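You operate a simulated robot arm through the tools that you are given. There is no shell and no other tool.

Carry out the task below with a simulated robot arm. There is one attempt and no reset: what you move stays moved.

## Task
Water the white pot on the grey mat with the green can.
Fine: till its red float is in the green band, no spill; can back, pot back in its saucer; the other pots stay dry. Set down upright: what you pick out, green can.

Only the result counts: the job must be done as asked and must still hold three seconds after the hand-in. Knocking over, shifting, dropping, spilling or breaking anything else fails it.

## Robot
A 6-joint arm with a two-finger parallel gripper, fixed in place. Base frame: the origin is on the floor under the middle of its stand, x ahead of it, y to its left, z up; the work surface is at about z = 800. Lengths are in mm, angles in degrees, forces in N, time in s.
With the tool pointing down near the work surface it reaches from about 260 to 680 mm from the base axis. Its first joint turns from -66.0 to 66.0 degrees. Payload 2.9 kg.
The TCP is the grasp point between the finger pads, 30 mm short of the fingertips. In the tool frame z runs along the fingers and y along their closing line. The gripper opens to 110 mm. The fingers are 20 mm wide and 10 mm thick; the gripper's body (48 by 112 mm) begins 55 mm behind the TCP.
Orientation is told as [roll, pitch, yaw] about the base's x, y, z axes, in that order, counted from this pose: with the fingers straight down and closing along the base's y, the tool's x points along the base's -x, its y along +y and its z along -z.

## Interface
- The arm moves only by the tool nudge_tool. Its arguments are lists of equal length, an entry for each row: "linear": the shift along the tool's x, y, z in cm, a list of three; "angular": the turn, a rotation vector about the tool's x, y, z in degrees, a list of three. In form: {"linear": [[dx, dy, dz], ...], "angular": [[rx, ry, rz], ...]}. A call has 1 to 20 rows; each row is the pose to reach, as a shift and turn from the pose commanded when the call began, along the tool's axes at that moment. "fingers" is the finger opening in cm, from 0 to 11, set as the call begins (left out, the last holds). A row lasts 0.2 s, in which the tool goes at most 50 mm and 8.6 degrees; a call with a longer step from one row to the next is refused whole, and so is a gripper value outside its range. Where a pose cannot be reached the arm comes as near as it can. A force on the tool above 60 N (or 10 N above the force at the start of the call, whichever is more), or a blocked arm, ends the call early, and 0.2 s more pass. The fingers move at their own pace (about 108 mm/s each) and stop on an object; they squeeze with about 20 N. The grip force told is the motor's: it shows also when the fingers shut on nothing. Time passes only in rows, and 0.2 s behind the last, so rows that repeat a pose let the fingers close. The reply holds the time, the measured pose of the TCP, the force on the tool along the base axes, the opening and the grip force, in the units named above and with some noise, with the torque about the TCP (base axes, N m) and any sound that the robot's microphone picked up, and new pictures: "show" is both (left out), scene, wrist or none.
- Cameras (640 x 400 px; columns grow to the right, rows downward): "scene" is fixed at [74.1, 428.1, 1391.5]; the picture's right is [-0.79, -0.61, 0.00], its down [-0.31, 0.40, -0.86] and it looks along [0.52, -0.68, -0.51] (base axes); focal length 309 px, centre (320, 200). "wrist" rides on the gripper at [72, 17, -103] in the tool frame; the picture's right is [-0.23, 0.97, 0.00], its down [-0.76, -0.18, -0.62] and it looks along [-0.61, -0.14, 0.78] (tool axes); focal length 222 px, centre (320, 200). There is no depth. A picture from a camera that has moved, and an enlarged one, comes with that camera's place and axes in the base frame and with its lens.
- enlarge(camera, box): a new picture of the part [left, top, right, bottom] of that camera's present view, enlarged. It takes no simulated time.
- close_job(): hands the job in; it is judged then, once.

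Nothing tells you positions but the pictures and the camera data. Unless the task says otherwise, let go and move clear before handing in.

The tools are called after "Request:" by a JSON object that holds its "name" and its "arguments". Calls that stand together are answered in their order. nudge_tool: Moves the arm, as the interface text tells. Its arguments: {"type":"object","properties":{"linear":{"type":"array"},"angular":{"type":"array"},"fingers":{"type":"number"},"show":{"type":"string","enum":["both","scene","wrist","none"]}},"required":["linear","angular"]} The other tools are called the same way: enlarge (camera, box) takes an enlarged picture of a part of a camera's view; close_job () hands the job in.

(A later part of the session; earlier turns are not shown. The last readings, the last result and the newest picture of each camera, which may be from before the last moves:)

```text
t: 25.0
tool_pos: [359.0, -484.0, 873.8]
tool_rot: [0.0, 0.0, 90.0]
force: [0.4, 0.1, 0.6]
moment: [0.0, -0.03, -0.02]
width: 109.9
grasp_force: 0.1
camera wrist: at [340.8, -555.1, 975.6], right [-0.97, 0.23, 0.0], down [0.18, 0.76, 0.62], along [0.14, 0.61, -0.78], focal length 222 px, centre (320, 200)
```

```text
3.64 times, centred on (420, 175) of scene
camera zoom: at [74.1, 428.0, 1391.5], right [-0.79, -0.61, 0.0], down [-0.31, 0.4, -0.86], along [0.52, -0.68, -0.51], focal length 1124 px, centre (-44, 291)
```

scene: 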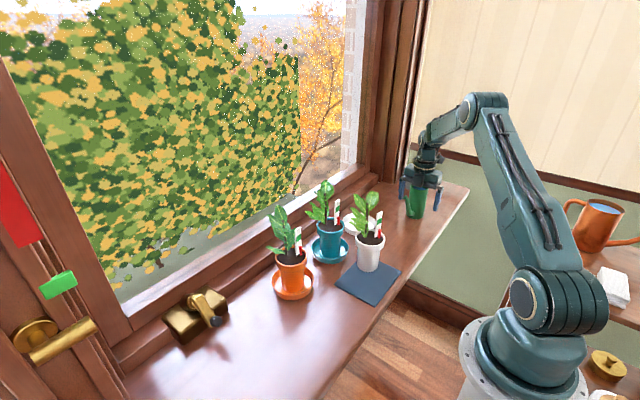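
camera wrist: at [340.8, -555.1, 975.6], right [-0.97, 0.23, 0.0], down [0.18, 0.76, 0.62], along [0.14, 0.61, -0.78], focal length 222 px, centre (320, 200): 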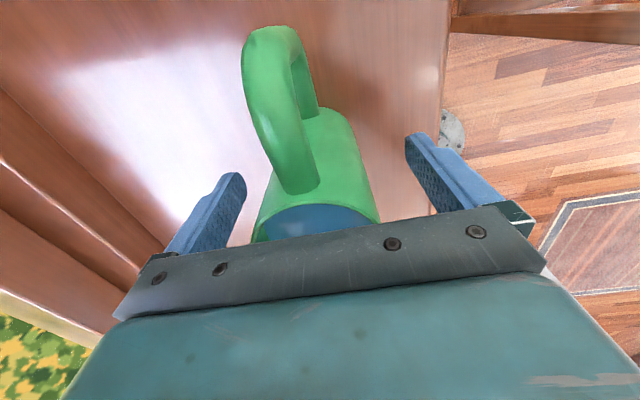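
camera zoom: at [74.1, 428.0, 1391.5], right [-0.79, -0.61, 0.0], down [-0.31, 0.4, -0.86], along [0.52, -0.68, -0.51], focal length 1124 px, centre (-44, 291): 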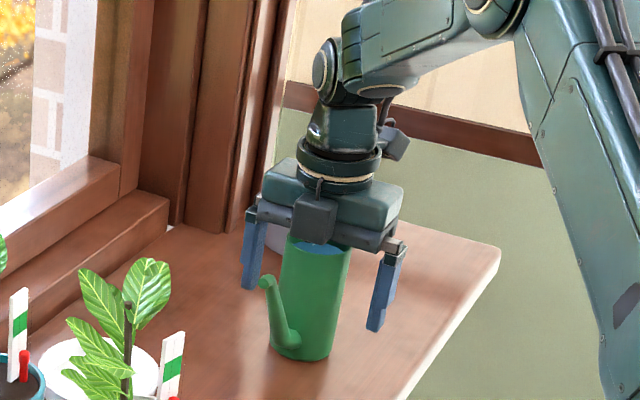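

The gripper straddles the can with no contact. Closing the fingers on it.

Request:
{"name": "nudge_tool", "arguments": {"linear": [[-0.15, 0, 0], [-0.15, 0, 0], [-0.15, 0, 0], [-0.15, 0, 0]], "angular": [[0, 0, 0], [0, 0, 0], [0, 0, 0], [0, 0, 0]], "fingers": 0}}

```text
t: 26.0
tool_pos: [359.5, -481.3, 874.3]
tool_rot: [0.0, 0.0, 90.0]
force: [0.3, -0.8, 0.0]
moment: [-0.12, -0.05, -0.04]
width: 57.8
grasp_force: 19.9
camera wrist: at [341.3, -553.8, 976.2], right [-0.97, 0.23, 0.0], down [0.18, 0.76, 0.62], along [0.14, 0.61, -0.78], focal length 222 px, centre (320, 200)
```

scene: 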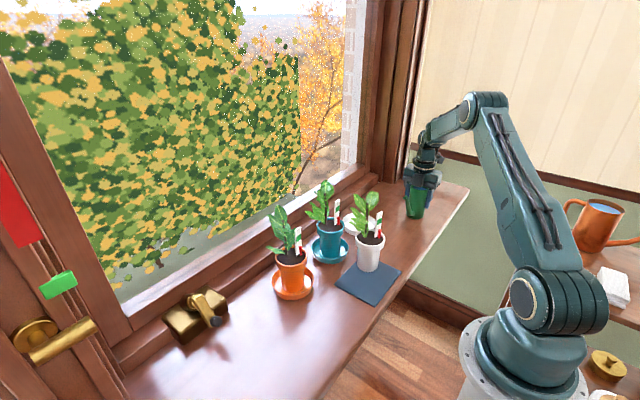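
wrist: 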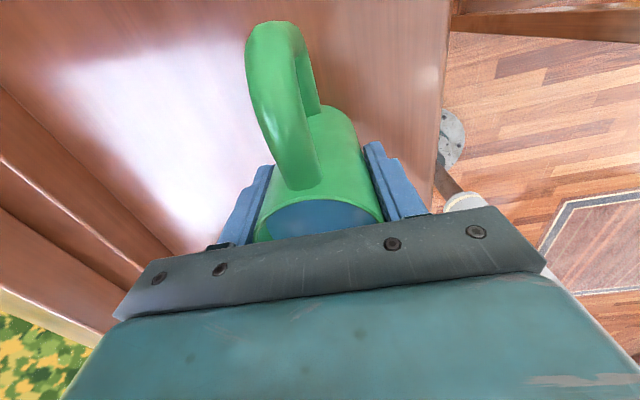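

The can is gripped at 57.8 mm. Lifting it straight up gently to keep the water level.

Request:
{"name": "nudge_tool", "arguments": {"linear": [[0, 0, -0.5], [0, 0, -1.5], [0, 0, -3], [0, 0, -4.5], [0, 0, -6], [0, 0, -7.5], [0, 0, -8.5], [0, 0, -9], [0, 0, -9]], "angular": [[0, 0, 0], [0, 0, 0], [0, 0, 0], [0, 0, 0], [0, 0, 0], [0, 0, 0], [0, 0, 0], [0, 0, 0], [0, 0, 0]]}}

Request:
{"name": "enlarge", "arguments": {"camera": "scene", "box": [370, 110, 470, 220]}}

```text
t: 28.0
tool_pos: [359.1, -481.2, 965.4]
tool_rot: [0.0, 0.1, 90.1]
force: [0.0, -0.3, -4.5]
moment: [0.01, -0.01, 0.02]
width: 57.7
grasp_force: 19.9
camera wrist: at [340.8, -553.9, 1067.8], right [-0.97, 0.23, 0.0], down [0.18, 0.76, 0.62], along [0.14, 0.61, -0.78], focal length 222 px, centre (320, 200)
```

scene: 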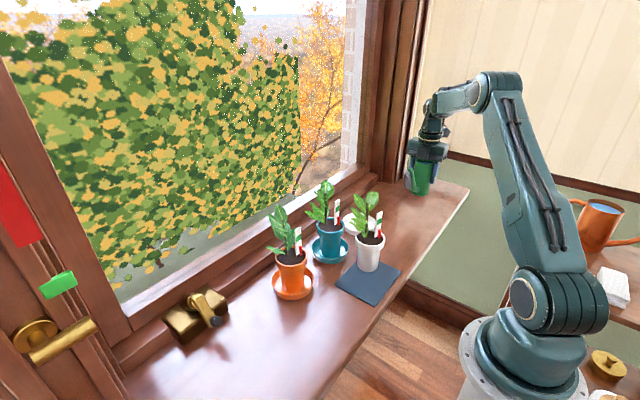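
wrist: 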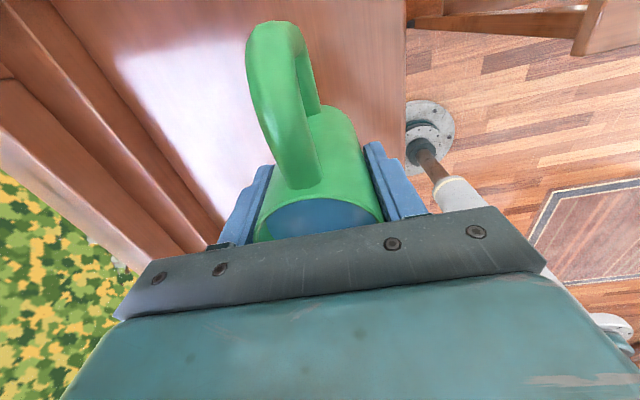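

```text
3.64 times, centred on (420, 165) of scene
camera zoom: at [74.2, 428.0, 1391.5], right [-0.79, -0.61, 0.0], down [-0.31, 0.4, -0.86], along [0.52, -0.68, -0.51], focal length 1124 px, centre (-44, 327)
```

zoom: 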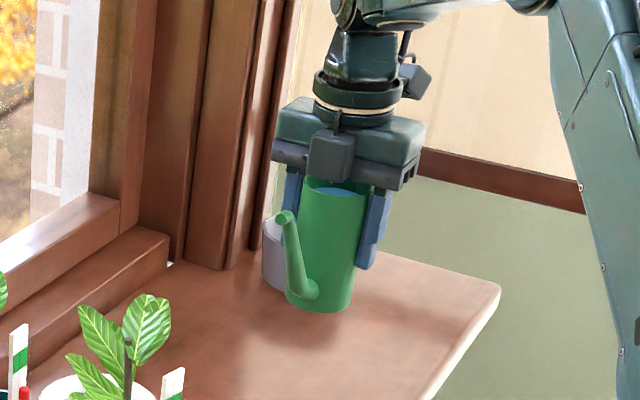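

The can hangs level and weighs about 0.45 kg. I'll carry it high to the pouring spot on the robot's side of the pot, turning the spout towards +x.

Request:
{"name": "nudge_tool", "arguments": {"linear": [[-0.5, 0.4, -0.8], [-1.5, 1.2, -2], [-3, 2.4, -3.3], [-5, 3.7, -4.6], [-7, 5.0, -5.7], [-9, 6.2, -6.5], [-11, 7.4, -7.2], [-13, 8.5, -7.5], [-15, 9.5, -7.5], [-17, 10.4, -7.5], [-19, 11.2, -7.5], [-21, 12, -7.5], [-23, 12.7, -7.5], [-25, 13.3, -7.5], [-26.8, 13.7, -7.5], [-28.0, 14, -7.5], [-28.5, 14.1, -7.5], [-28.7, 14.1, -7.5], [-28.7, 14.1, -7.5]], "angular": [[0, 0, 1], [0, 0, 4], [0, 0, 8], [0, 0, 13], [0, 0, 18], [0, 0, 24], [0, 0, 30], [0, 0, 36], [0, 0, 42], [0, 0, 48], [0, 0, 54], [0, 0, 59], [0, 0, 63], [0, 0, 67], [0, 0, 70], [0, 0, 73], [0, 0, 74.5], [0, 0, 75], [0, 0, 75]]}}

Request:
{"name": "enlarge", "arguments": {"camera": "scene", "box": [300, 100, 480, 290]}}

```text
t: 32.0
tool_pos: [218.4, -194.2, 1039.1]
tool_rot: [0.0, 0.0, 15.1]
force: [1.0, 0.3, -5.2]
moment: [-0.01, 0.02, 0.02]
width: 57.9
grasp_force: 20.1
camera wrist: at [143.1, -196.5, 1142.0], right [-0.03, 1.0, 0.0], down [0.78, 0.03, 0.62], along [0.62, 0.02, -0.78], focal length 222 px, centre (320, 200)
```

scene: 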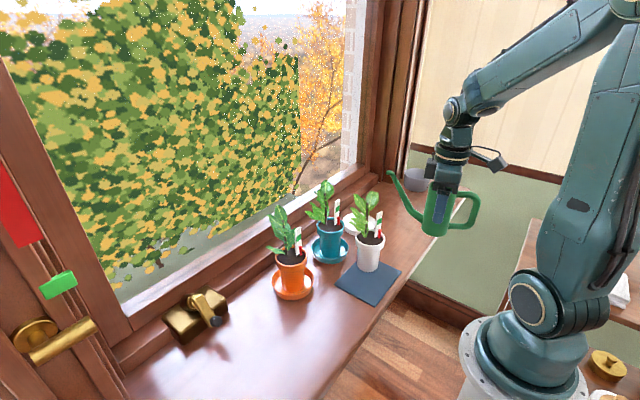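
wrist: 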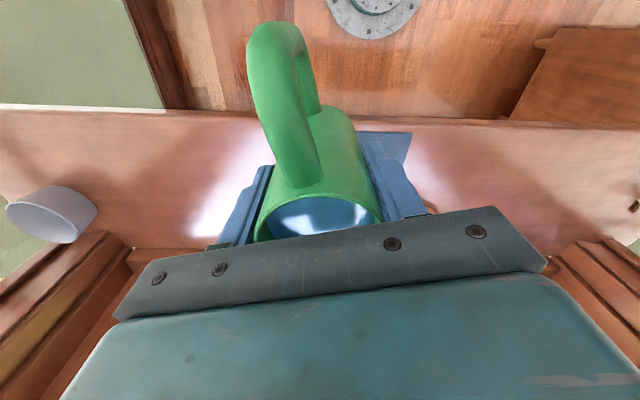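

```text
2.11 times, centred on (390, 195) of scene
camera zoom: at [74.2, 428.0, 1391.5], right [-0.79, -0.61, 0.0], down [-0.31, 0.4, -0.86], along [0.52, -0.68, -0.51], focal length 650 px, centre (173, 210)
```

zoom: 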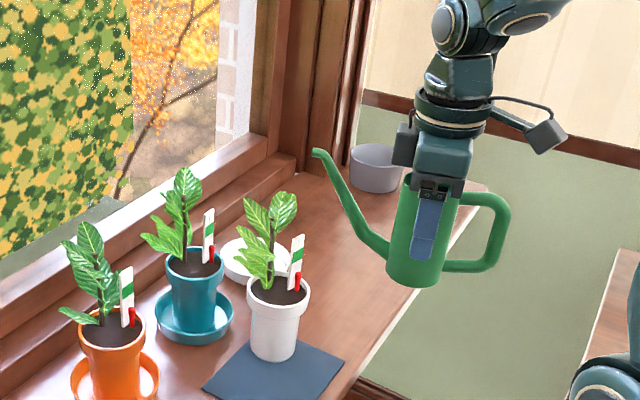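

The side view shows the spout tip about 122 mm ahead of and 52 mm above the TCP, lined up over the near part of the pot's soil. Descending to bring the tip to about z = 945.

Request:
{"name": "nudge_tool", "arguments": {"linear": [[0, 0, 0.7], [0, 0, 2.2], [0, 0, 4], [0, 0, 6], [0, 0, 8], [0, 0, 10], [0, 0, 11.8], [0, 0, 13.2], [0, 0, 14.2], [0, 0, 14.6], [0, 0, 14.6]], "angular": [[0, 0, 0], [0, 0, 0], [0, 0, 0], [0, 0, 0], [0, 0, 0], [0, 0, 0], [0, 0, 0], [0, 0, 0], [0, 0, 0], [0, 0, 0], [0, 0, 0]]}}

Request:
{"name": "enlarge", "arguments": {"camera": "scene", "box": [330, 160, 470, 290]}}

```text
t: 34.4
tool_pos: [218.7, -193.9, 893.6]
tool_rot: [-0.1, 0.0, 15.1]
force: [-0.7, -0.2, -3.9]
moment: [0.0, 0.03, -0.03]
width: 57.8
grasp_force: 20.1
camera wrist: at [142.6, -195.8, 995.3], right [-0.03, 1.0, 0.0], down [0.78, 0.03, 0.62], along [0.62, 0.02, -0.78], focal length 222 px, centre (320, 200)
```

scene: 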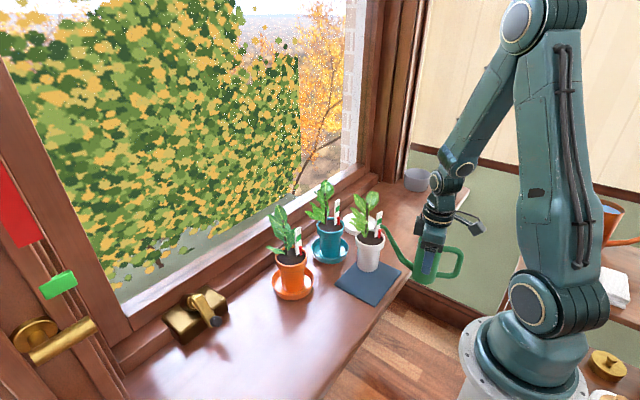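
wrist: 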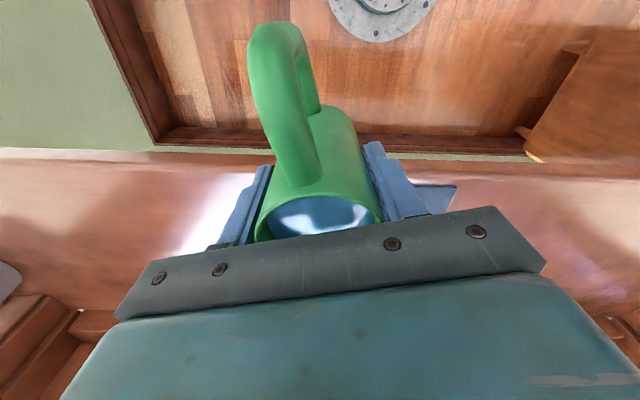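

```text
3.08 times, centred on (400, 225) of scene
camera zoom: at [74.2, 428.0, 1391.5], right [-0.79, -0.61, 0.0], down [-0.31, 0.4, -0.86], along [0.52, -0.68, -0.51], focal length 951 px, centre (74, 123)
```

zoom: 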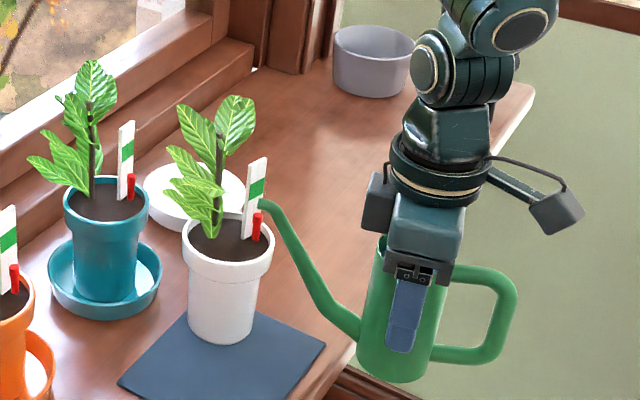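

The tip sits above the near part of the soil, clear of the float and stick. Now I'll tilt to 8° while lowering the tip to about 25 mm above the rim.

Request:
{"name": "nudge_tool", "arguments": {"linear": [[0.03, 0, 0.2], [0.07, 0, 0.4], [0.1, 0, 0.52], [0.13, 0, 0.61], [0.13, 0, 0.61]], "angular": [[0, 2, 0], [0, 4, 0], [0, 6, 0], [0, 8, 0], [0, 8, 0]], "show": "scene"}}

Request:
{"name": "enlarge", "arguments": {"camera": "scene", "box": [340, 190, 440, 280]}}

```text
t: 35.6
tool_pos: [217.0, -194.6, 886.2]
tool_rot: [0.0, 8.0, 15.1]
force: [-0.3, 0.2, -3.9]
moment: [-0.01, 0.03, -0.06]
width: 57.8
grasp_force: 19.4
```

scene: 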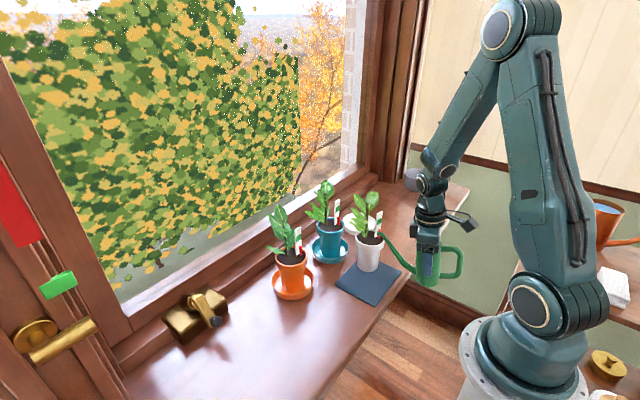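

```text
4.44 times, centred on (390, 235) of scene
camera zoom: at [74.2, 428.0, 1391.5], right [-0.79, -0.61, 0.0], down [-0.31, 0.4, -0.86], along [0.52, -0.68, -0.51], focal length 1373 px, centre (9, 44)
```

zoom: 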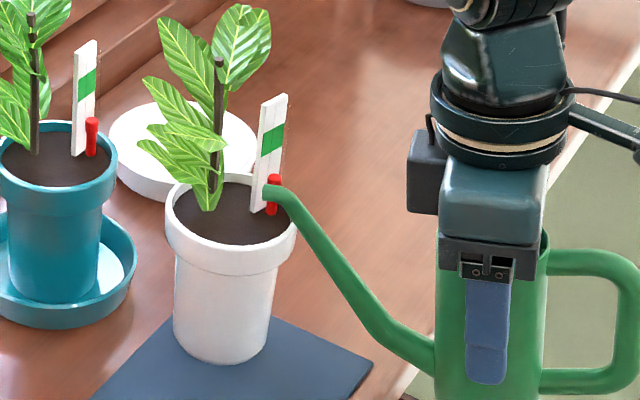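

No flow yet. I'll zoom in tightly to check spout clearance over the rim.

Request:
{"name": "enlarge", "arguments": {"camera": "scene", "box": [375, 220, 425, 255]}}

```text
11.43 times, centred on (400, 238) of scene
camera zoom: at [74.2, 428.0, 1391.5], right [-0.79, -0.61, 0.0], down [-0.31, 0.4, -0.86], along [0.52, -0.68, -0.51], focal length 3531 px, centre (-594, -229)
```

zoom: 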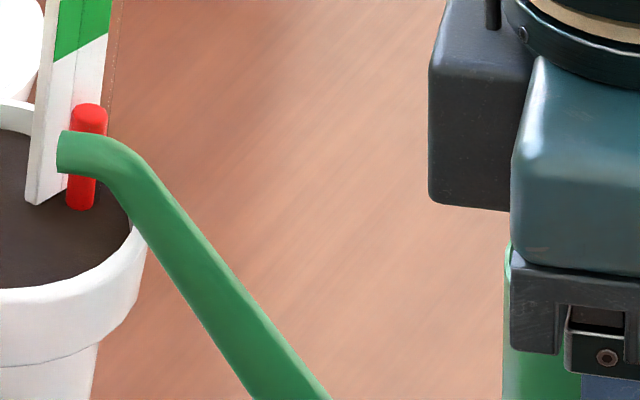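

The spout clears the rim by about 5 mm. I'll tilt 3° more (to 11°) about the tip, raising it slightly, and watch for flow.

Request:
{"name": "nudge_tool", "arguments": {"linear": [[0.1, 0, -0.32], [0.2, 0, -0.63], [0.3, 0, -0.94], [0.3, 0, -0.94]], "angular": [[0, 1, 0], [0, 2, 0], [0, 3, 0], [0, 3, 0]], "show": "none"}}

Request:
{"name": "enlarge", "arguments": {"camera": "scene", "box": [355, 200, 425, 255]}}

```text
t: 36.6
tool_pos: [214.8, -195.5, 896.8]
tool_rot: [0.0, 11.1, 14.9]
force: [-0.6, 0.4, -4.5]
moment: [-0.01, 0.0, -0.01]
width: 57.5
grasp_force: 19.5
```

```text
7.27 times, centred on (390, 228) of scene
camera zoom: at [74.2, 428.0, 1391.5], right [-0.79, -0.61, 0.0], down [-0.31, 0.4, -0.86], along [0.52, -0.68, -0.51], focal length 2247 px, centre (-189, 0)
```

zoom: 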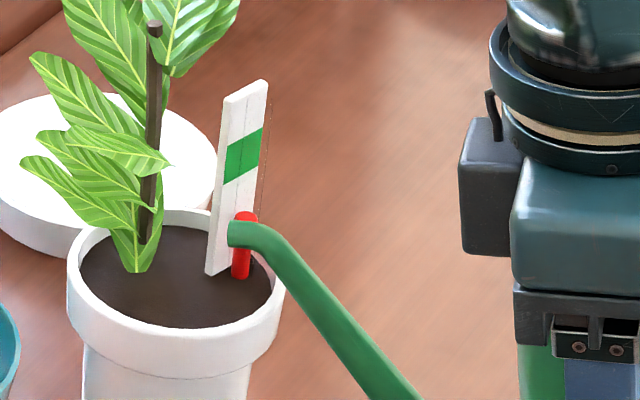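

There's no flow at 11°. Tilting 2° more.

Request:
{"name": "nudge_tool", "arguments": {"linear": [[0.09, 0, -0.215], [0.174, 0, -0.429], [0.174, 0, -0.429]], "angular": [[0, 1, 0], [0, 2, 0], [0, 2, 0]], "show": "none"}}

Request:
{"name": "enlarge", "arguments": {"camera": "scene", "box": [355, 200, 425, 255]}}

```text
t: 37.4
tool_pos: [214.4, -195.0, 902.3]
tool_rot: [0.0, 13.0, 15.0]
force: [-0.6, -1.0, -4.2]
moment: [-0.03, 0.02, -0.02]
width: 57.8
grasp_force: 19.6
```

```text
7.27 times, centred on (390, 228) of scene
camera zoom: at [74.2, 428.0, 1391.5], right [-0.79, -0.61, 0.0], down [-0.31, 0.4, -0.86], along [0.52, -0.68, -0.51], focal length 2247 px, centre (-189, 0)
```

zoom: 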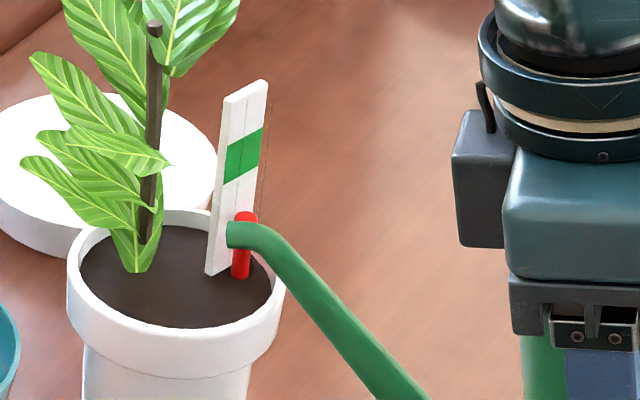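

Still dry at 13°. Two more degrees.

Request:
{"name": "nudge_tool", "arguments": {"linear": [[0.09, 0, -0.215], [0.174, 0, -0.429], [0.174, 0, -0.429]], "angular": [[0, 1, 0], [0, 2, 0], [0, 2, 0]], "show": "none"}}

Request:
{"name": "enlarge", "arguments": {"camera": "scene", "box": [355, 200, 425, 255]}}

```text
t: 38.2
tool_pos: [215.1, -195.9, 906.6]
tool_rot: [0.0, 15.0, 15.1]
force: [0.1, 0.2, -3.5]
moment: [0.0, -0.01, 0.0]
width: 57.7
grasp_force: 20.1
```

```text
7.27 times, centred on (390, 228) of scene
camera zoom: at [74.2, 428.0, 1391.5], right [-0.79, -0.61, 0.0], down [-0.31, 0.4, -0.86], along [0.52, -0.68, -0.51], focal length 2247 px, centre (-189, 0)
```

zoom: 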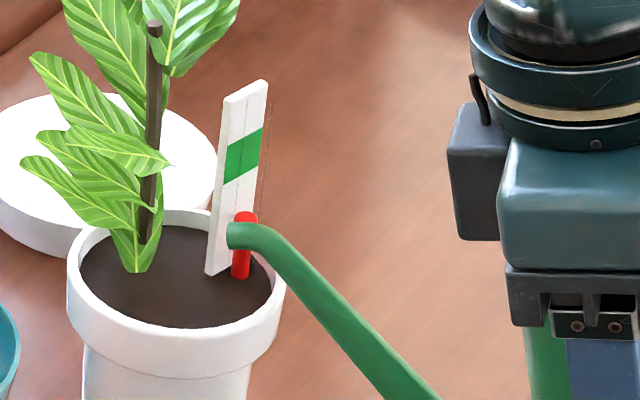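

Still no flow at 15°. Another 2°, also checking the water in the can.

Request:
{"name": "nudge_tool", "arguments": {"linear": [[0.09, 0, -0.215], [0.174, 0, -0.429], [0.174, 0, -0.429]], "angular": [[0, 1, 0], [0, 2, 0], [0, 2, 0]], "show": "wrist"}}

Request:
{"name": "enlarge", "arguments": {"camera": "scene", "box": [355, 200, 425, 255]}}

```text
t: 39.0
tool_pos: [213.6, -197.4, 910.7]
tool_rot: [0.0, 17.1, 15.0]
force: [-0.1, 0.2, -3.9]
moment: [0.01, 0.0, 0.03]
width: 57.5
grasp_force: 19.5
camera wrist: at [170.0, -190.2, 1030.6], right [-0.04, 1.0, -0.07], down [0.93, 0.06, 0.37], along [0.38, -0.05, -0.93], focal length 222 px, centre (320, 200)
```

wrist: 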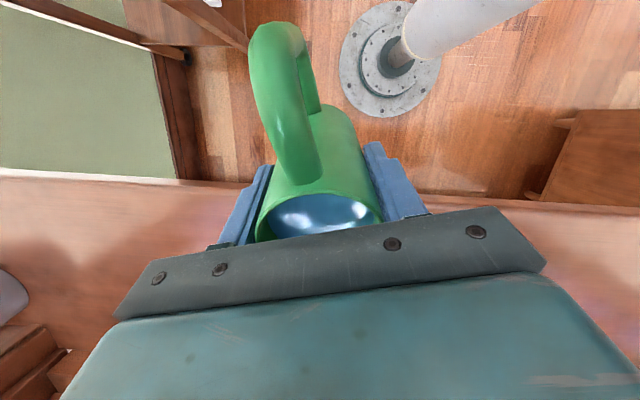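

```text
7.27 times, centred on (390, 228) of scene
camera zoom: at [74.2, 428.0, 1391.5], right [-0.79, -0.61, 0.0], down [-0.31, 0.4, -0.86], along [0.52, -0.68, -0.51], focal length 2247 px, centre (-189, 0)
```

zoom: 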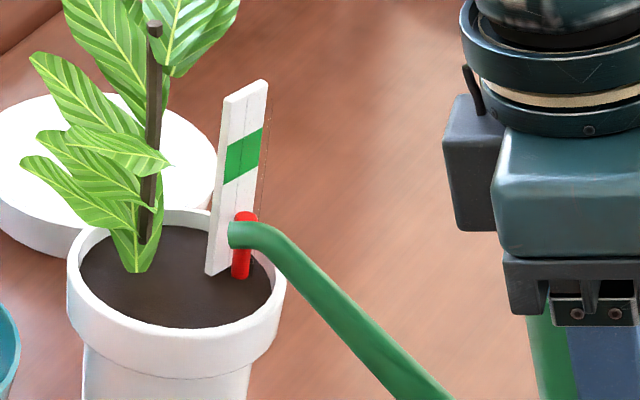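

Not flowing at 17° yet. Continuing in 2° steps.

Request:
{"name": "nudge_tool", "arguments": {"linear": [[0.09, 0, -0.215], [0.174, 0, -0.429], [0.174, 0, -0.429]], "angular": [[0, 1, 0], [0, 2, 0], [0, 2, 0]], "show": "none"}}

Request:
{"name": "enlarge", "arguments": {"camera": "scene", "box": [355, 200, 425, 255]}}

```text
t: 39.8
tool_pos: [214.1, -196.5, 914.6]
tool_rot: [0.0, 19.0, 15.0]
force: [-0.6, -0.3, -4.2]
moment: [-0.02, -0.02, 0.01]
width: 57.9
grasp_force: 20.1
```

```text
7.27 times, centred on (390, 228) of scene
camera zoom: at [74.2, 428.0, 1391.5], right [-0.79, -0.61, 0.0], down [-0.31, 0.4, -0.86], along [0.52, -0.68, -0.51], focal length 2247 px, centre (-189, 0)
```

zoom: 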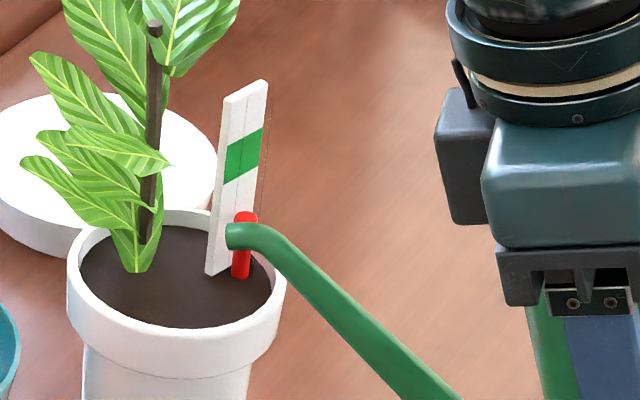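

Dry at 19°. Continuing.

Request:
{"name": "nudge_tool", "arguments": {"linear": [[0.09, 0, -0.215], [0.174, 0, -0.429], [0.174, 0, -0.429]], "angular": [[0, 1, 0], [0, 2, 0], [0, 2, 0]], "show": "none"}}

Request:
{"name": "enlarge", "arguments": {"camera": "scene", "box": [355, 200, 425, 255]}}

```text
t: 40.6
tool_pos: [212.5, -197.1, 920.6]
tool_rot: [0.0, 21.0, 14.9]
force: [0.3, 0.0, -4.4]
moment: [-0.02, -0.02, -0.01]
width: 57.7
grasp_force: 19.8
```

```text
7.27 times, centred on (390, 228) of scene
camera zoom: at [74.2, 428.0, 1391.5], right [-0.79, -0.61, 0.0], down [-0.31, 0.4, -0.86], along [0.52, -0.68, -0.51], focal length 2247 px, centre (-189, 0)
```

zoom: 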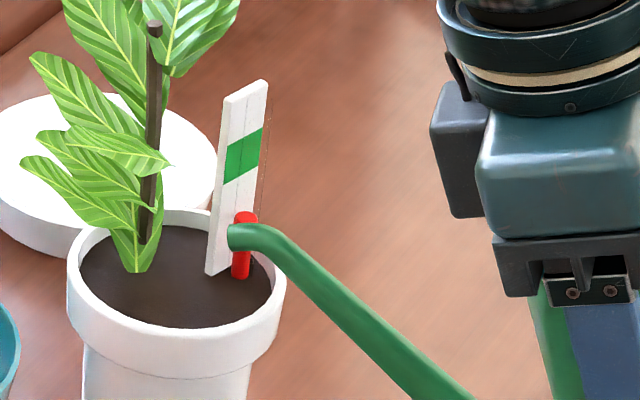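

Dry at 21°. Another 2°.

Request:
{"name": "nudge_tool", "arguments": {"linear": [[0.09, 0, -0.215], [0.174, 0, -0.429], [0.174, 0, -0.429]], "angular": [[0, 1, 0], [0, 2, 0], [0, 2, 0]], "show": "none"}}

Request:
{"name": "enlarge", "arguments": {"camera": "scene", "box": [355, 200, 425, 255]}}

```text
t: 41.4
tool_pos: [211.3, -197.0, 924.3]
tool_rot: [0.0, 23.0, 15.0]
force: [0.0, -0.3, -4.7]
moment: [0.0, -0.01, 0.0]
width: 58.1
grasp_force: 20.5
```

```text
7.27 times, centred on (390, 228) of scene
camera zoom: at [74.2, 428.0, 1391.5], right [-0.79, -0.61, 0.0], down [-0.31, 0.4, -0.86], along [0.52, -0.68, -0.51], focal length 2247 px, centre (-189, 0)
```

zoom: 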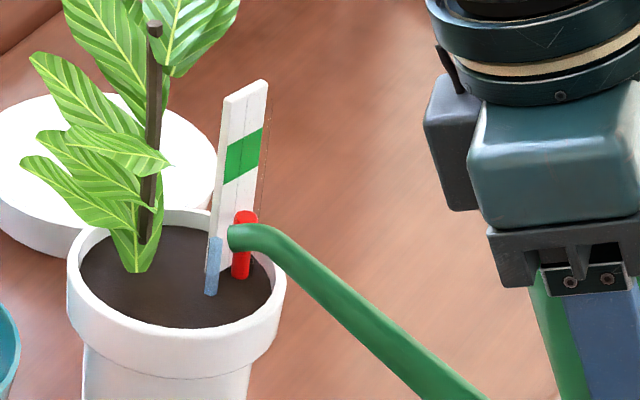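

Water is flowing at 23° and landing inside the pot. Holding and watching the float.

Request:
{"name": "nudge_tool", "arguments": {"linear": [[0, 0, 0], [0, 0, 0], [0, 0, 0], [0, 0, 0]], "angular": [[0, 0, 0], [0, 0, 0], [0, 0, 0], [0, 0, 0]], "show": "none"}}

Request:
{"name": "enlarge", "arguments": {"camera": "scene", "box": [355, 200, 425, 255]}}

```text
t: 42.4
tool_pos: [213.1, -195.8, 924.5]
tool_rot: [0.0, 23.0, 14.9]
force: [0.3, 0.1, -4.2]
moment: [-0.05, -0.03, 0.0]
width: 57.8
grasp_force: 20.2
```

```text
7.27 times, centred on (390, 228) of scene
camera zoom: at [74.2, 428.0, 1391.5], right [-0.79, -0.61, 0.0], down [-0.31, 0.4, -0.86], along [0.52, -0.68, -0.51], focal length 2247 px, centre (-189, 0)
```

zoom: 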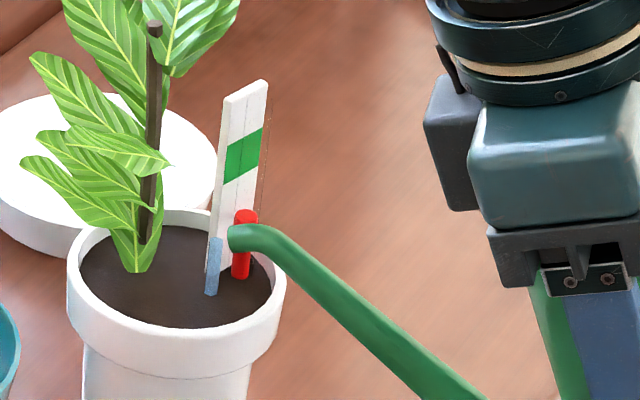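

Flow is slow and the float has barely moved. Before adding tilt, I'll zoom in on a dry neighbour's float and gauge to understand their shape.

Request:
{"name": "enlarge", "arguments": {"camera": "scene", "box": [325, 190, 350, 235]}}

Request:
{"name": "enlarge", "arguments": {"camera": "scene", "box": [370, 205, 395, 245]}}

```text
8.89 times, centred on (338, 212) of scene
camera zoom: at [74.2, 428.0, 1391.5], right [-0.79, -0.61, 0.0], down [-0.31, 0.4, -0.86], along [0.52, -0.68, -0.51], focal length 2746 px, centre (164, 89)
```

zoom: 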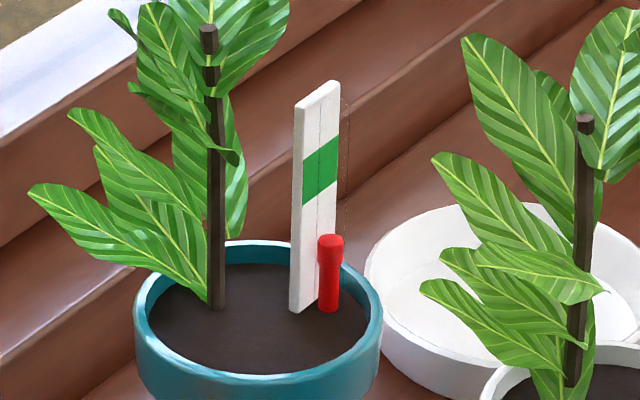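

```text
10.00 times, centred on (382, 225) of scene
camera zoom: at [74.2, 428.0, 1391.5], right [-0.79, -0.61, 0.0], down [-0.31, 0.4, -0.86], along [0.52, -0.68, -0.51], focal length 3090 px, centre (-305, -50)
```

zoom: 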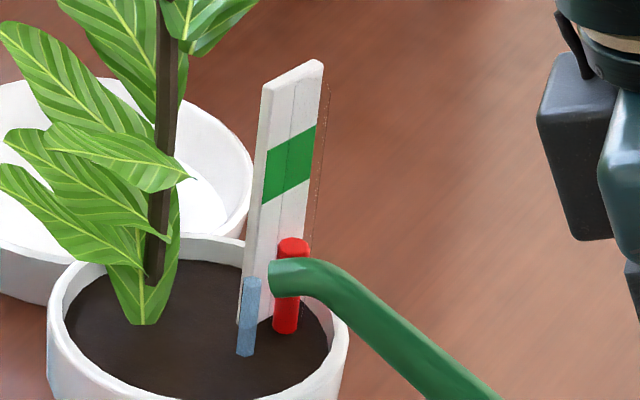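

The float is a red head on a thin rod. Its head is now at z of about 914 and the green band spans z of about 927–943, so it needs roughly 21 mm of rise. Holding at 23° a little longer to judge the rate.

Request:
{"name": "nudge_tool", "arguments": {"linear": [[0.045, 0, -0.107], [0.089, 0, -0.214], [0.089, 0, -0.214], [0.089, 0, -0.214]], "angular": [[0, 0.5, 0], [0, 1, 0], [0, 1, 0], [0, 1, 0]], "show": "none"}}

Request:
{"name": "enlarge", "arguments": {"camera": "scene", "box": [370, 205, 395, 245]}}

```text
t: 43.4
tool_pos: [212.5, -196.3, 926.9]
tool_rot: [0.0, 23.9, 15.0]
force: [-0.5, -0.8, -4.4]
moment: [0.05, -0.01, -0.02]
width: 57.7
grasp_force: 20.0
```

```text
10.00 times, centred on (382, 225) of scene
camera zoom: at [74.2, 428.0, 1391.5], right [-0.79, -0.61, 0.0], down [-0.31, 0.4, -0.86], along [0.52, -0.68, -0.51], focal length 3090 px, centre (-305, -50)
```

zoom: 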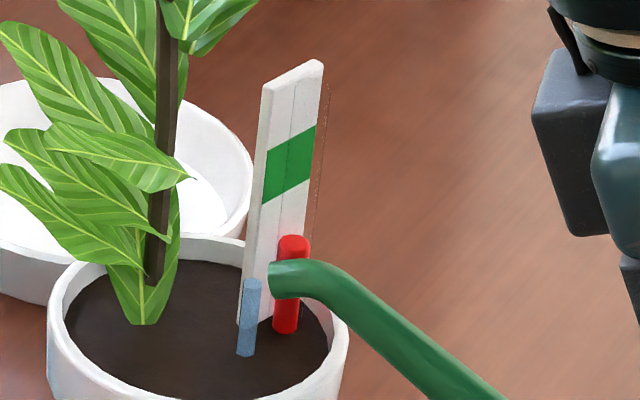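

The float is rising about 1 mm/s. Increasing tilt to about 26° and holding.

Request:
{"name": "nudge_tool", "arguments": {"linear": [[0.089, 0, -0.214], [0.174, 0, -0.429], [0.174, 0, -0.429], [0.174, 0, -0.429], [0.174, 0, -0.429], [0.174, 0, -0.429]], "angular": [[0, 1, 0], [0, 2, 0], [0, 2, 0], [0, 2, 0], [0, 2, 0], [0, 2, 0]], "show": "none"}}

Request:
{"name": "enlarge", "arguments": {"camera": "scene", "box": [370, 205, 395, 245]}}

```text
t: 44.8
tool_pos: [212.8, -197.2, 931.3]
tool_rot: [0.0, 26.1, 15.1]
force: [0.1, 0.8, -4.3]
moment: [0.02, -0.02, -0.03]
width: 58.0
grasp_force: 20.2
```

```text
10.00 times, centred on (382, 225) of scene
camera zoom: at [74.2, 428.0, 1391.5], right [-0.79, -0.61, 0.0], down [-0.31, 0.4, -0.86], along [0.52, -0.68, -0.51], focal length 3090 px, centre (-305, -50)
```

zoom: 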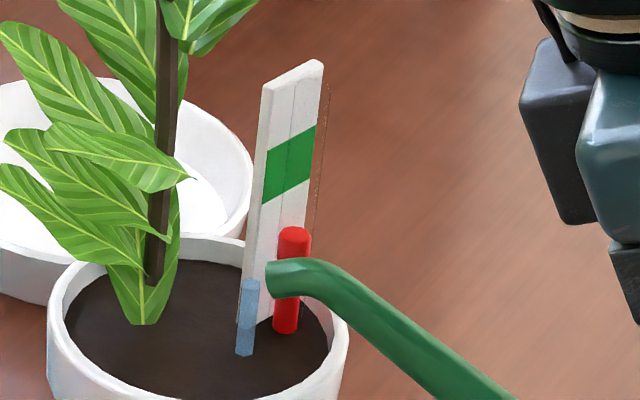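

The float is rising steadily and the stream stays well inside the pot. A bit more tilt, to 28°, and holding.

Request:
{"name": "nudge_tool", "arguments": {"linear": [[0.089, 0, -0.214], [0.174, 0, -0.429], [0.174, 0, -0.429], [0.174, 0, -0.429], [0.174, 0, -0.429], [0.174, 0, -0.429], [0.174, 0, -0.429]], "angular": [[0, 1, 0], [0, 2, 0], [0, 2, 0], [0, 2, 0], [0, 2, 0], [0, 2, 0], [0, 2, 0]], "show": "none"}}

Request:
{"name": "enlarge", "arguments": {"camera": "scene", "box": [370, 205, 395, 245]}}

```text
t: 46.4
tool_pos: [213.0, -197.0, 936.5]
tool_rot: [0.0, 27.9, 15.0]
force: [0.1, 0.8, -3.5]
moment: [-0.02, -0.04, -0.02]
width: 57.8
grasp_force: 20.3
```

```text
10.00 times, centred on (382, 225) of scene
camera zoom: at [74.2, 428.0, 1391.5], right [-0.79, -0.61, 0.0], down [-0.31, 0.4, -0.86], along [0.52, -0.68, -0.51], focal length 3090 px, centre (-305, -50)
```

zoom: 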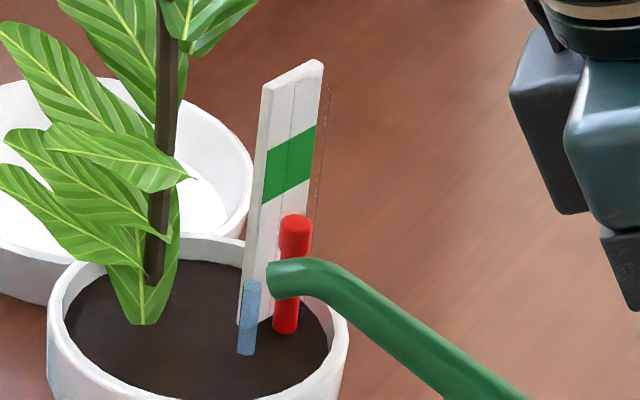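

The head is clearly visible now, with its top at row 214. I need it at about row 165. Continuing to 30°.

Request:
{"name": "nudge_tool", "arguments": {"linear": [[0.089, 0, -0.214], [0.174, 0, -0.429], [0.174, 0, -0.429], [0.174, 0, -0.429], [0.174, 0, -0.429], [0.174, 0, -0.429], [0.174, 0, -0.429], [0.174, 0, -0.429]], "angular": [[0, 1, 0], [0, 2, 0], [0, 2, 0], [0, 2, 0], [0, 2, 0], [0, 2, 0], [0, 2, 0], [0, 2, 0]], "show": "none"}}

Request:
{"name": "enlarge", "arguments": {"camera": "scene", "box": [370, 205, 395, 245]}}

```text
t: 48.2
tool_pos: [213.0, -195.4, 940.7]
tool_rot: [0.0, 30.1, 15.1]
force: [1.3, 0.0, -3.9]
moment: [0.02, -0.06, 0.0]
width: 57.8
grasp_force: 20.1
```

```text
10.00 times, centred on (382, 225) of scene
camera zoom: at [74.2, 428.0, 1391.5], right [-0.79, -0.61, 0.0], down [-0.31, 0.4, -0.86], along [0.52, -0.68, -0.51], focal length 3090 px, centre (-305, -50)
```

zoom: 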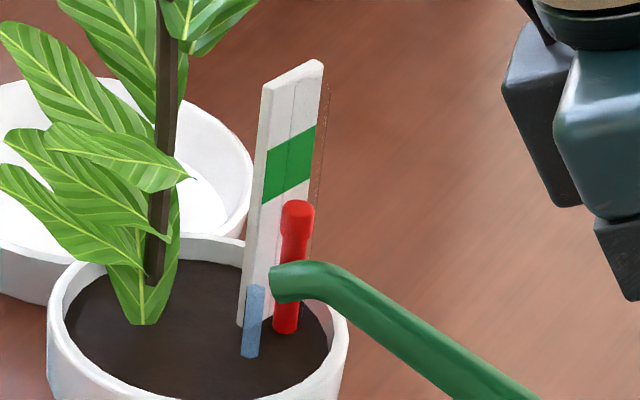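

The top is at row 200, with about 35 px to go. Continuing to 32°.

Request:
{"name": "nudge_tool", "arguments": {"linear": [[0.089, 0, -0.214], [0.174, 0, -0.429], [0.174, 0, -0.429], [0.174, 0, -0.429], [0.174, 0, -0.429], [0.174, 0, -0.429], [0.174, 0, -0.429], [0.174, 0, -0.429]], "angular": [[0, 1, 0], [0, 2, 0], [0, 2, 0], [0, 2, 0], [0, 2, 0], [0, 2, 0], [0, 2, 0], [0, 2, 0]], "show": "scene"}}

Request:
{"name": "enlarge", "arguments": {"camera": "scene", "box": [370, 205, 395, 245]}}

```text
t: 50.0
tool_pos: [213.6, -196.1, 945.4]
tool_rot: [0.0, 32.0, 15.0]
force: [-1.1, -1.2, -4.2]
moment: [0.03, -0.04, 0.0]
width: 57.6
grasp_force: 19.5
```

scene: 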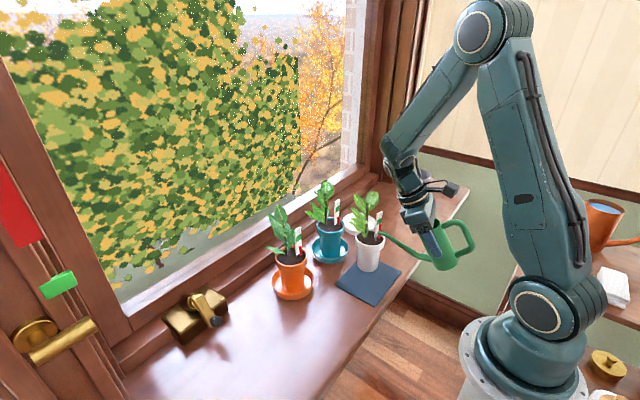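

```text
10.00 times, centred on (382, 225) of scene
camera zoom: at [74.1, 428.0, 1391.5], right [-0.79, -0.61, 0.0], down [-0.31, 0.4, -0.86], along [0.52, -0.68, -0.51], focal length 3090 px, centre (-305, -50)
```

zoom: 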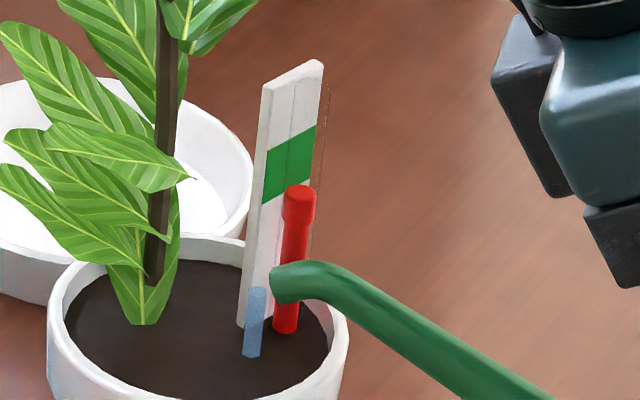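

The head centre is at about z = 929, just inside the band. I'll add a little more to reach the middle.

Request:
{"name": "nudge_tool", "arguments": {"linear": [[0.089, 0, -0.214], [0.089, 0, -0.214], [0.089, 0, -0.214], [0.089, 0, -0.214], [0.089, 0, -0.214]], "angular": [[0, 1, 0], [0, 1, 0], [0, 1, 0], [0, 1, 0], [0, 1, 0]], "show": "none"}}

Request:
{"name": "enlarge", "arguments": {"camera": "scene", "box": [370, 205, 395, 245]}}

```text
t: 51.2
tool_pos: [214.5, -195.9, 947.6]
tool_rot: [0.1, 33.0, 15.0]
force: [-0.2, -1.1, -3.7]
moment: [-0.05, -0.05, 0.02]
width: 57.8
grasp_force: 20.8
```

```text
10.00 times, centred on (382, 225) of scene
camera zoom: at [74.1, 428.0, 1391.5], right [-0.79, -0.61, 0.0], down [-0.31, 0.4, -0.86], along [0.52, -0.68, -0.51], focal length 3090 px, centre (-305, -50)
```

zoom: 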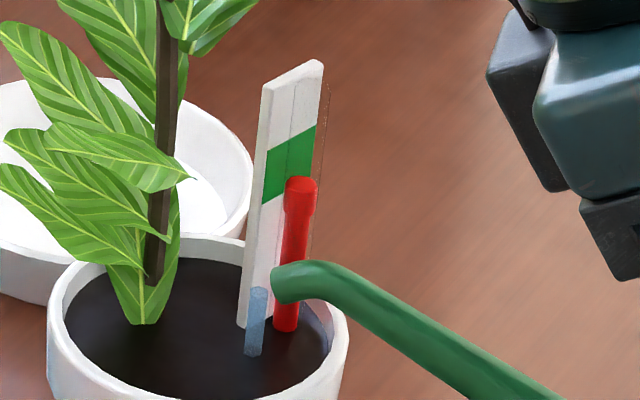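

The head top is at row 177 and the soil is darkening. I'll tilt back about 6° to stop the flow and see whether the float keeps moving.

Request:
{"name": "nudge_tool", "arguments": {"linear": [[-0.3, 0, 0.63], [-0.61, 0, 1.25], [-0.61, 0, 1.25], [-0.61, 0, 1.25], [-0.61, 0, 1.25]], "angular": [[0, -3, 0], [0, -6, 0], [0, -6, 0], [0, -6, 0], [0, -6, 0]], "show": "none"}}

Request:
{"name": "enlarge", "arguments": {"camera": "scene", "box": [370, 205, 395, 245]}}

```text
t: 52.4
tool_pos: [212.3, -196.5, 933.7]
tool_rot: [0.1, 27.1, 15.0]
force: [0.4, 1.1, -3.6]
moment: [0.03, -0.01, 0.0]
width: 57.7
grasp_force: 19.6
```

```text
10.00 times, centred on (382, 225) of scene
camera zoom: at [74.1, 428.0, 1391.5], right [-0.79, -0.61, 0.0], down [-0.31, 0.4, -0.86], along [0.52, -0.68, -0.51], focal length 3090 px, centre (-305, -50)
```

zoom: 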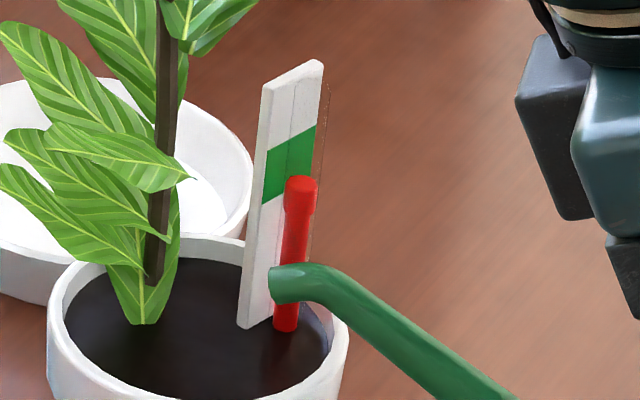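

Flow stopped at once and the float doesn't drift. The head centre is about 4 mm below the band's centre, so I'll give one more short pour of roughly 1.3 s and tilt back in the same move.

Request:
{"name": "nudge_tool", "arguments": {"linear": [[0.25, 0, -0.64], [0.477, 0, -1.304], [0.477, 0, -1.304], [0.477, 0, -1.304], [0.477, 0, -1.304], [0.477, 0, -1.304], [0.477, 0, -1.304], [0.25, 0, -0.64], [0, 0, 0], [0, 0, 0]], "angular": [[0, 3, 0], [0, 6, 0], [0, 6, 0], [0, 6, 0], [0, 6, 0], [0, 6, 0], [0, 6, 0], [0, 3, 0], [0, 0, 0], [0, 0, 0]], "show": "none"}}

Request:
{"name": "enlarge", "arguments": {"camera": "scene", "box": [370, 205, 395, 245]}}

```text
t: 54.6
tool_pos: [213.1, -195.3, 933.7]
tool_rot: [0.0, 27.0, 14.9]
force: [0.3, -1.3, -3.6]
moment: [0.02, -0.04, 0.0]
width: 57.9
grasp_force: 19.7
```

```text
10.00 times, centred on (382, 225) of scene
camera zoom: at [74.1, 428.0, 1391.5], right [-0.79, -0.61, 0.0], down [-0.31, 0.4, -0.86], along [0.52, -0.68, -0.51], focal length 3090 px, centre (-305, -50)
```

zoom: 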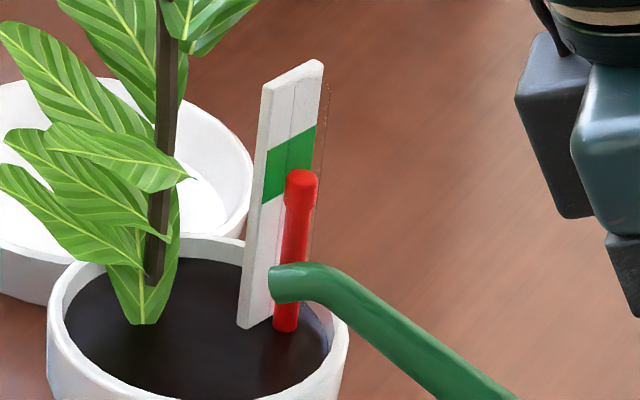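

The head is now essentially centred in the green band. I'll level the can over the pot while rising so nothing drips outside.

Request:
{"name": "nudge_tool", "arguments": {"linear": [[-0.03, 0, 0.13], [-0.16, 0, 0.31], [-0.62, 0, 0.84], [-1.15, 0, 1.19], [-1.87, 0, 1.41], [-1.42, 0, 0.52], [-0.97, 0, -0.38], [-0.28, 0, -1.71], [0.4, 0, -3.05], [1.08, 0, -4.4], [1.76, 0, -5.72], [1.76, 0, -5.72]], "angular": [[0, -4, 0], [0, -8, 0], [0, -14, 0], [0, -20, 0], [0, -27, 0], [0, -27, 0], [0, -27, 0], [0, -27, 0], [0, -27, 0], [0, -27, 0], [0, -27, 0], [0, -27, 0]]}}

Request:
{"name": "enlarge", "arguments": {"camera": "scene", "box": [340, 190, 410, 285]}}

```text
t: 57.2
tool_pos: [223.4, -192.6, 993.3]
tool_rot: [-0.1, 0.0, 15.0]
force: [-0.3, -0.2, -3.4]
moment: [-0.02, -0.01, 0.01]
width: 57.7
grasp_force: 20.2
camera wrist: at [148.0, -195.4, 1096.4], right [-0.03, 1.0, 0.0], down [0.78, 0.03, 0.62], along [0.62, 0.02, -0.78], focal length 222 px, centre (320, 200)
```

scene: 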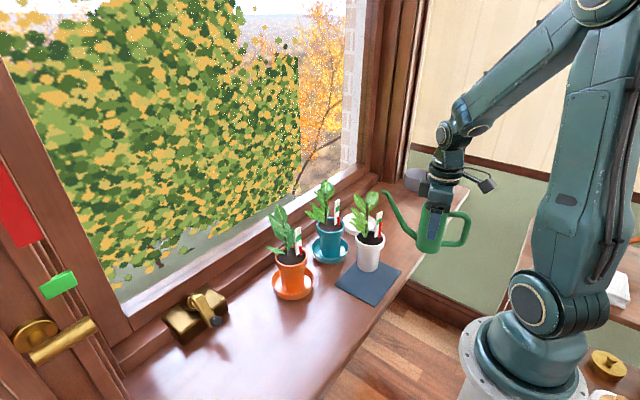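
wrist: 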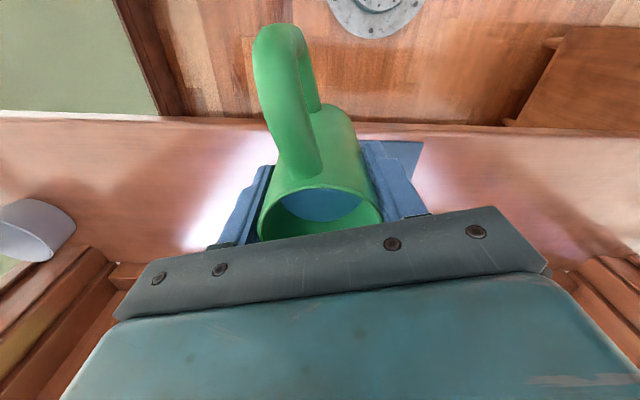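

```text
4.21 times, centred on (375, 238) of scene
camera zoom: at [74.1, 428.0, 1391.5], right [-0.79, -0.61, 0.0], down [-0.31, 0.4, -0.86], along [0.52, -0.68, -0.51], focal length 1301 px, centre (88, 42)
```

zoom: 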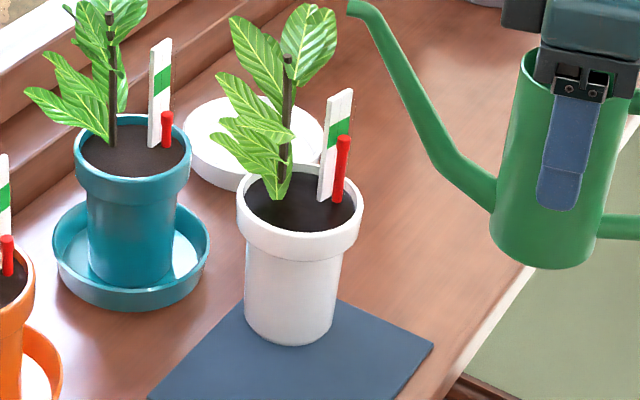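

No drips, and the float head sits inside the band. The can seems to have rotated slightly in the grip, so I'll zoom in to measure its tilt.

Request:
{"name": "enlarge", "arguments": {"camera": "scene", "box": [375, 170, 485, 260]}}

```text
4.44 times, centred on (430, 215) of scene
camera zoom: at [74.1, 428.0, 1391.5], right [-0.79, -0.61, 0.0], down [-0.31, 0.4, -0.86], along [0.52, -0.68, -0.51], focal length 1373 px, centre (-169, 133)
```

zoom: 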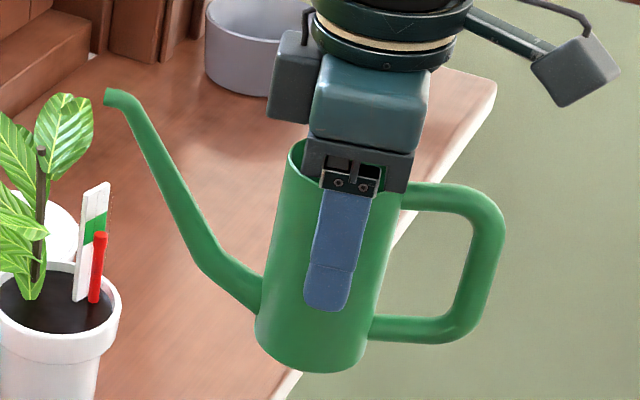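

The can is upright; it slid a few mm down in the grip but isn't tilted. I'll carry it back, level and high, to its original spot.

Request:
{"name": "nudge_tool", "arguments": {"linear": [[0, 0, -1.0], [0, 0, -2.5], [0.22, -0.29, -3.7], [0.46, -1.16, -4.7], [0.7, -2.44, -4.7], [0.78, -4.29, -4.7], [0.69, -6.28, -4.7], [0.5, -8.29, -4.7], [0.22, -10.34, -4.7], [-0.15, -12.4, -4.7], [-0.63, -14.5, -4.7], [-1.2, -16.62, -4.7], [-1.86, -18.76, -4.7], [-2.53, -20.91, -4.7], [-3.2, -23.06, -4.7], [-3.87, -25.2, -4.7], [-4.44, -27.32, -4.0], [-4.99, -29.13, -3.0], [-5.42, -30.59, -2.0], [-5.67, -31.41, -1.0]], "angular": [[0, 0, 0], [0, 0, 0], [0, 0, -1], [0, 0, -3], [0, 0, -6], [0, 0, -10], [0, 0, -15], [0, 0, -21], [0, 0, -27], [0, 0, -33], [0, 0, -39], [0, 0, -45], [0, 0, -51], [0, 0, -57], [0, 0, -62], [0, 0, -67], [0, 0, -71], [0, 0, -73.5], [0, 0, -75], [0, 0, -75]]}}

Request:
{"name": "enlarge", "arguments": {"camera": "scene", "box": [370, 100, 470, 220]}}

```text
t: 61.4
tool_pos: [360.2, -482.1, 1002.8]
tool_rot: [0.1, 0.0, 90.0]
force: [-0.4, -0.8, -3.6]
moment: [-0.01, 0.0, -0.02]
width: 57.9
grasp_force: 20.2
camera wrist: at [342.4, -554.7, 1105.0], right [-0.97, 0.23, 0.0], down [0.18, 0.76, 0.62], along [0.14, 0.61, -0.78], focal length 222 px, centre (320, 200)
```

scene: 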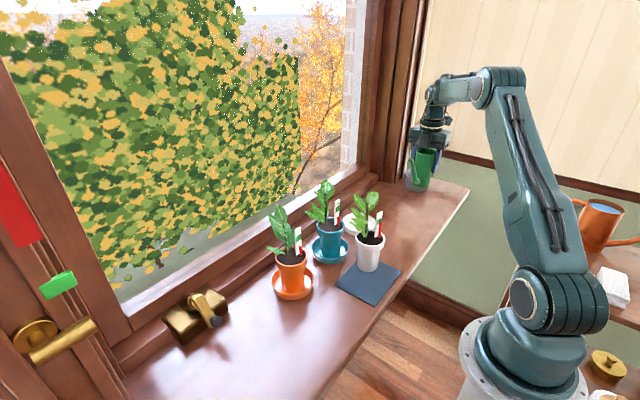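
wrist: 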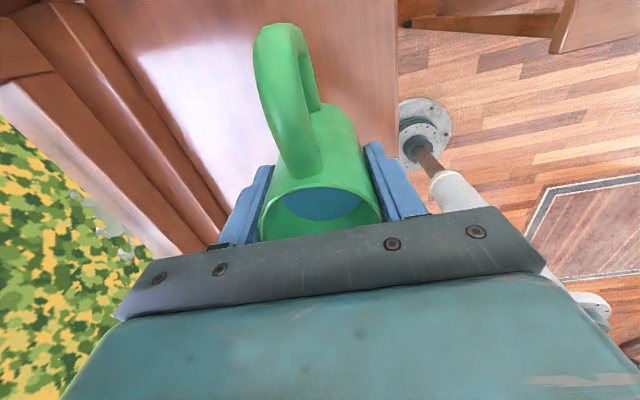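

```text
3.33 times, centred on (420, 160) of scene
camera zoom: at [74.2, 428.0, 1391.5], right [-0.79, -0.61, 0.0], down [-0.31, 0.4, -0.86], along [0.52, -0.68, -0.51], focal length 1030 px, centre (-13, 333)
```

zoom: 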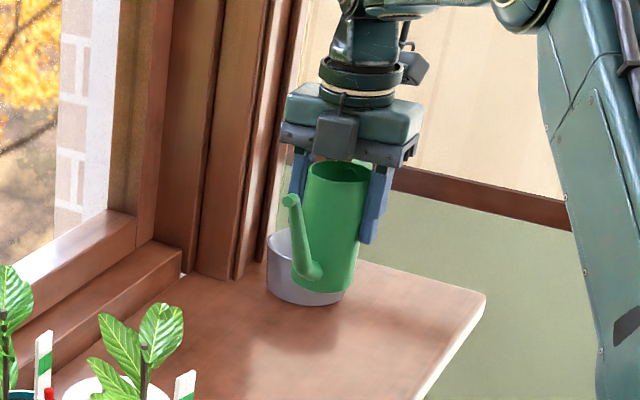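

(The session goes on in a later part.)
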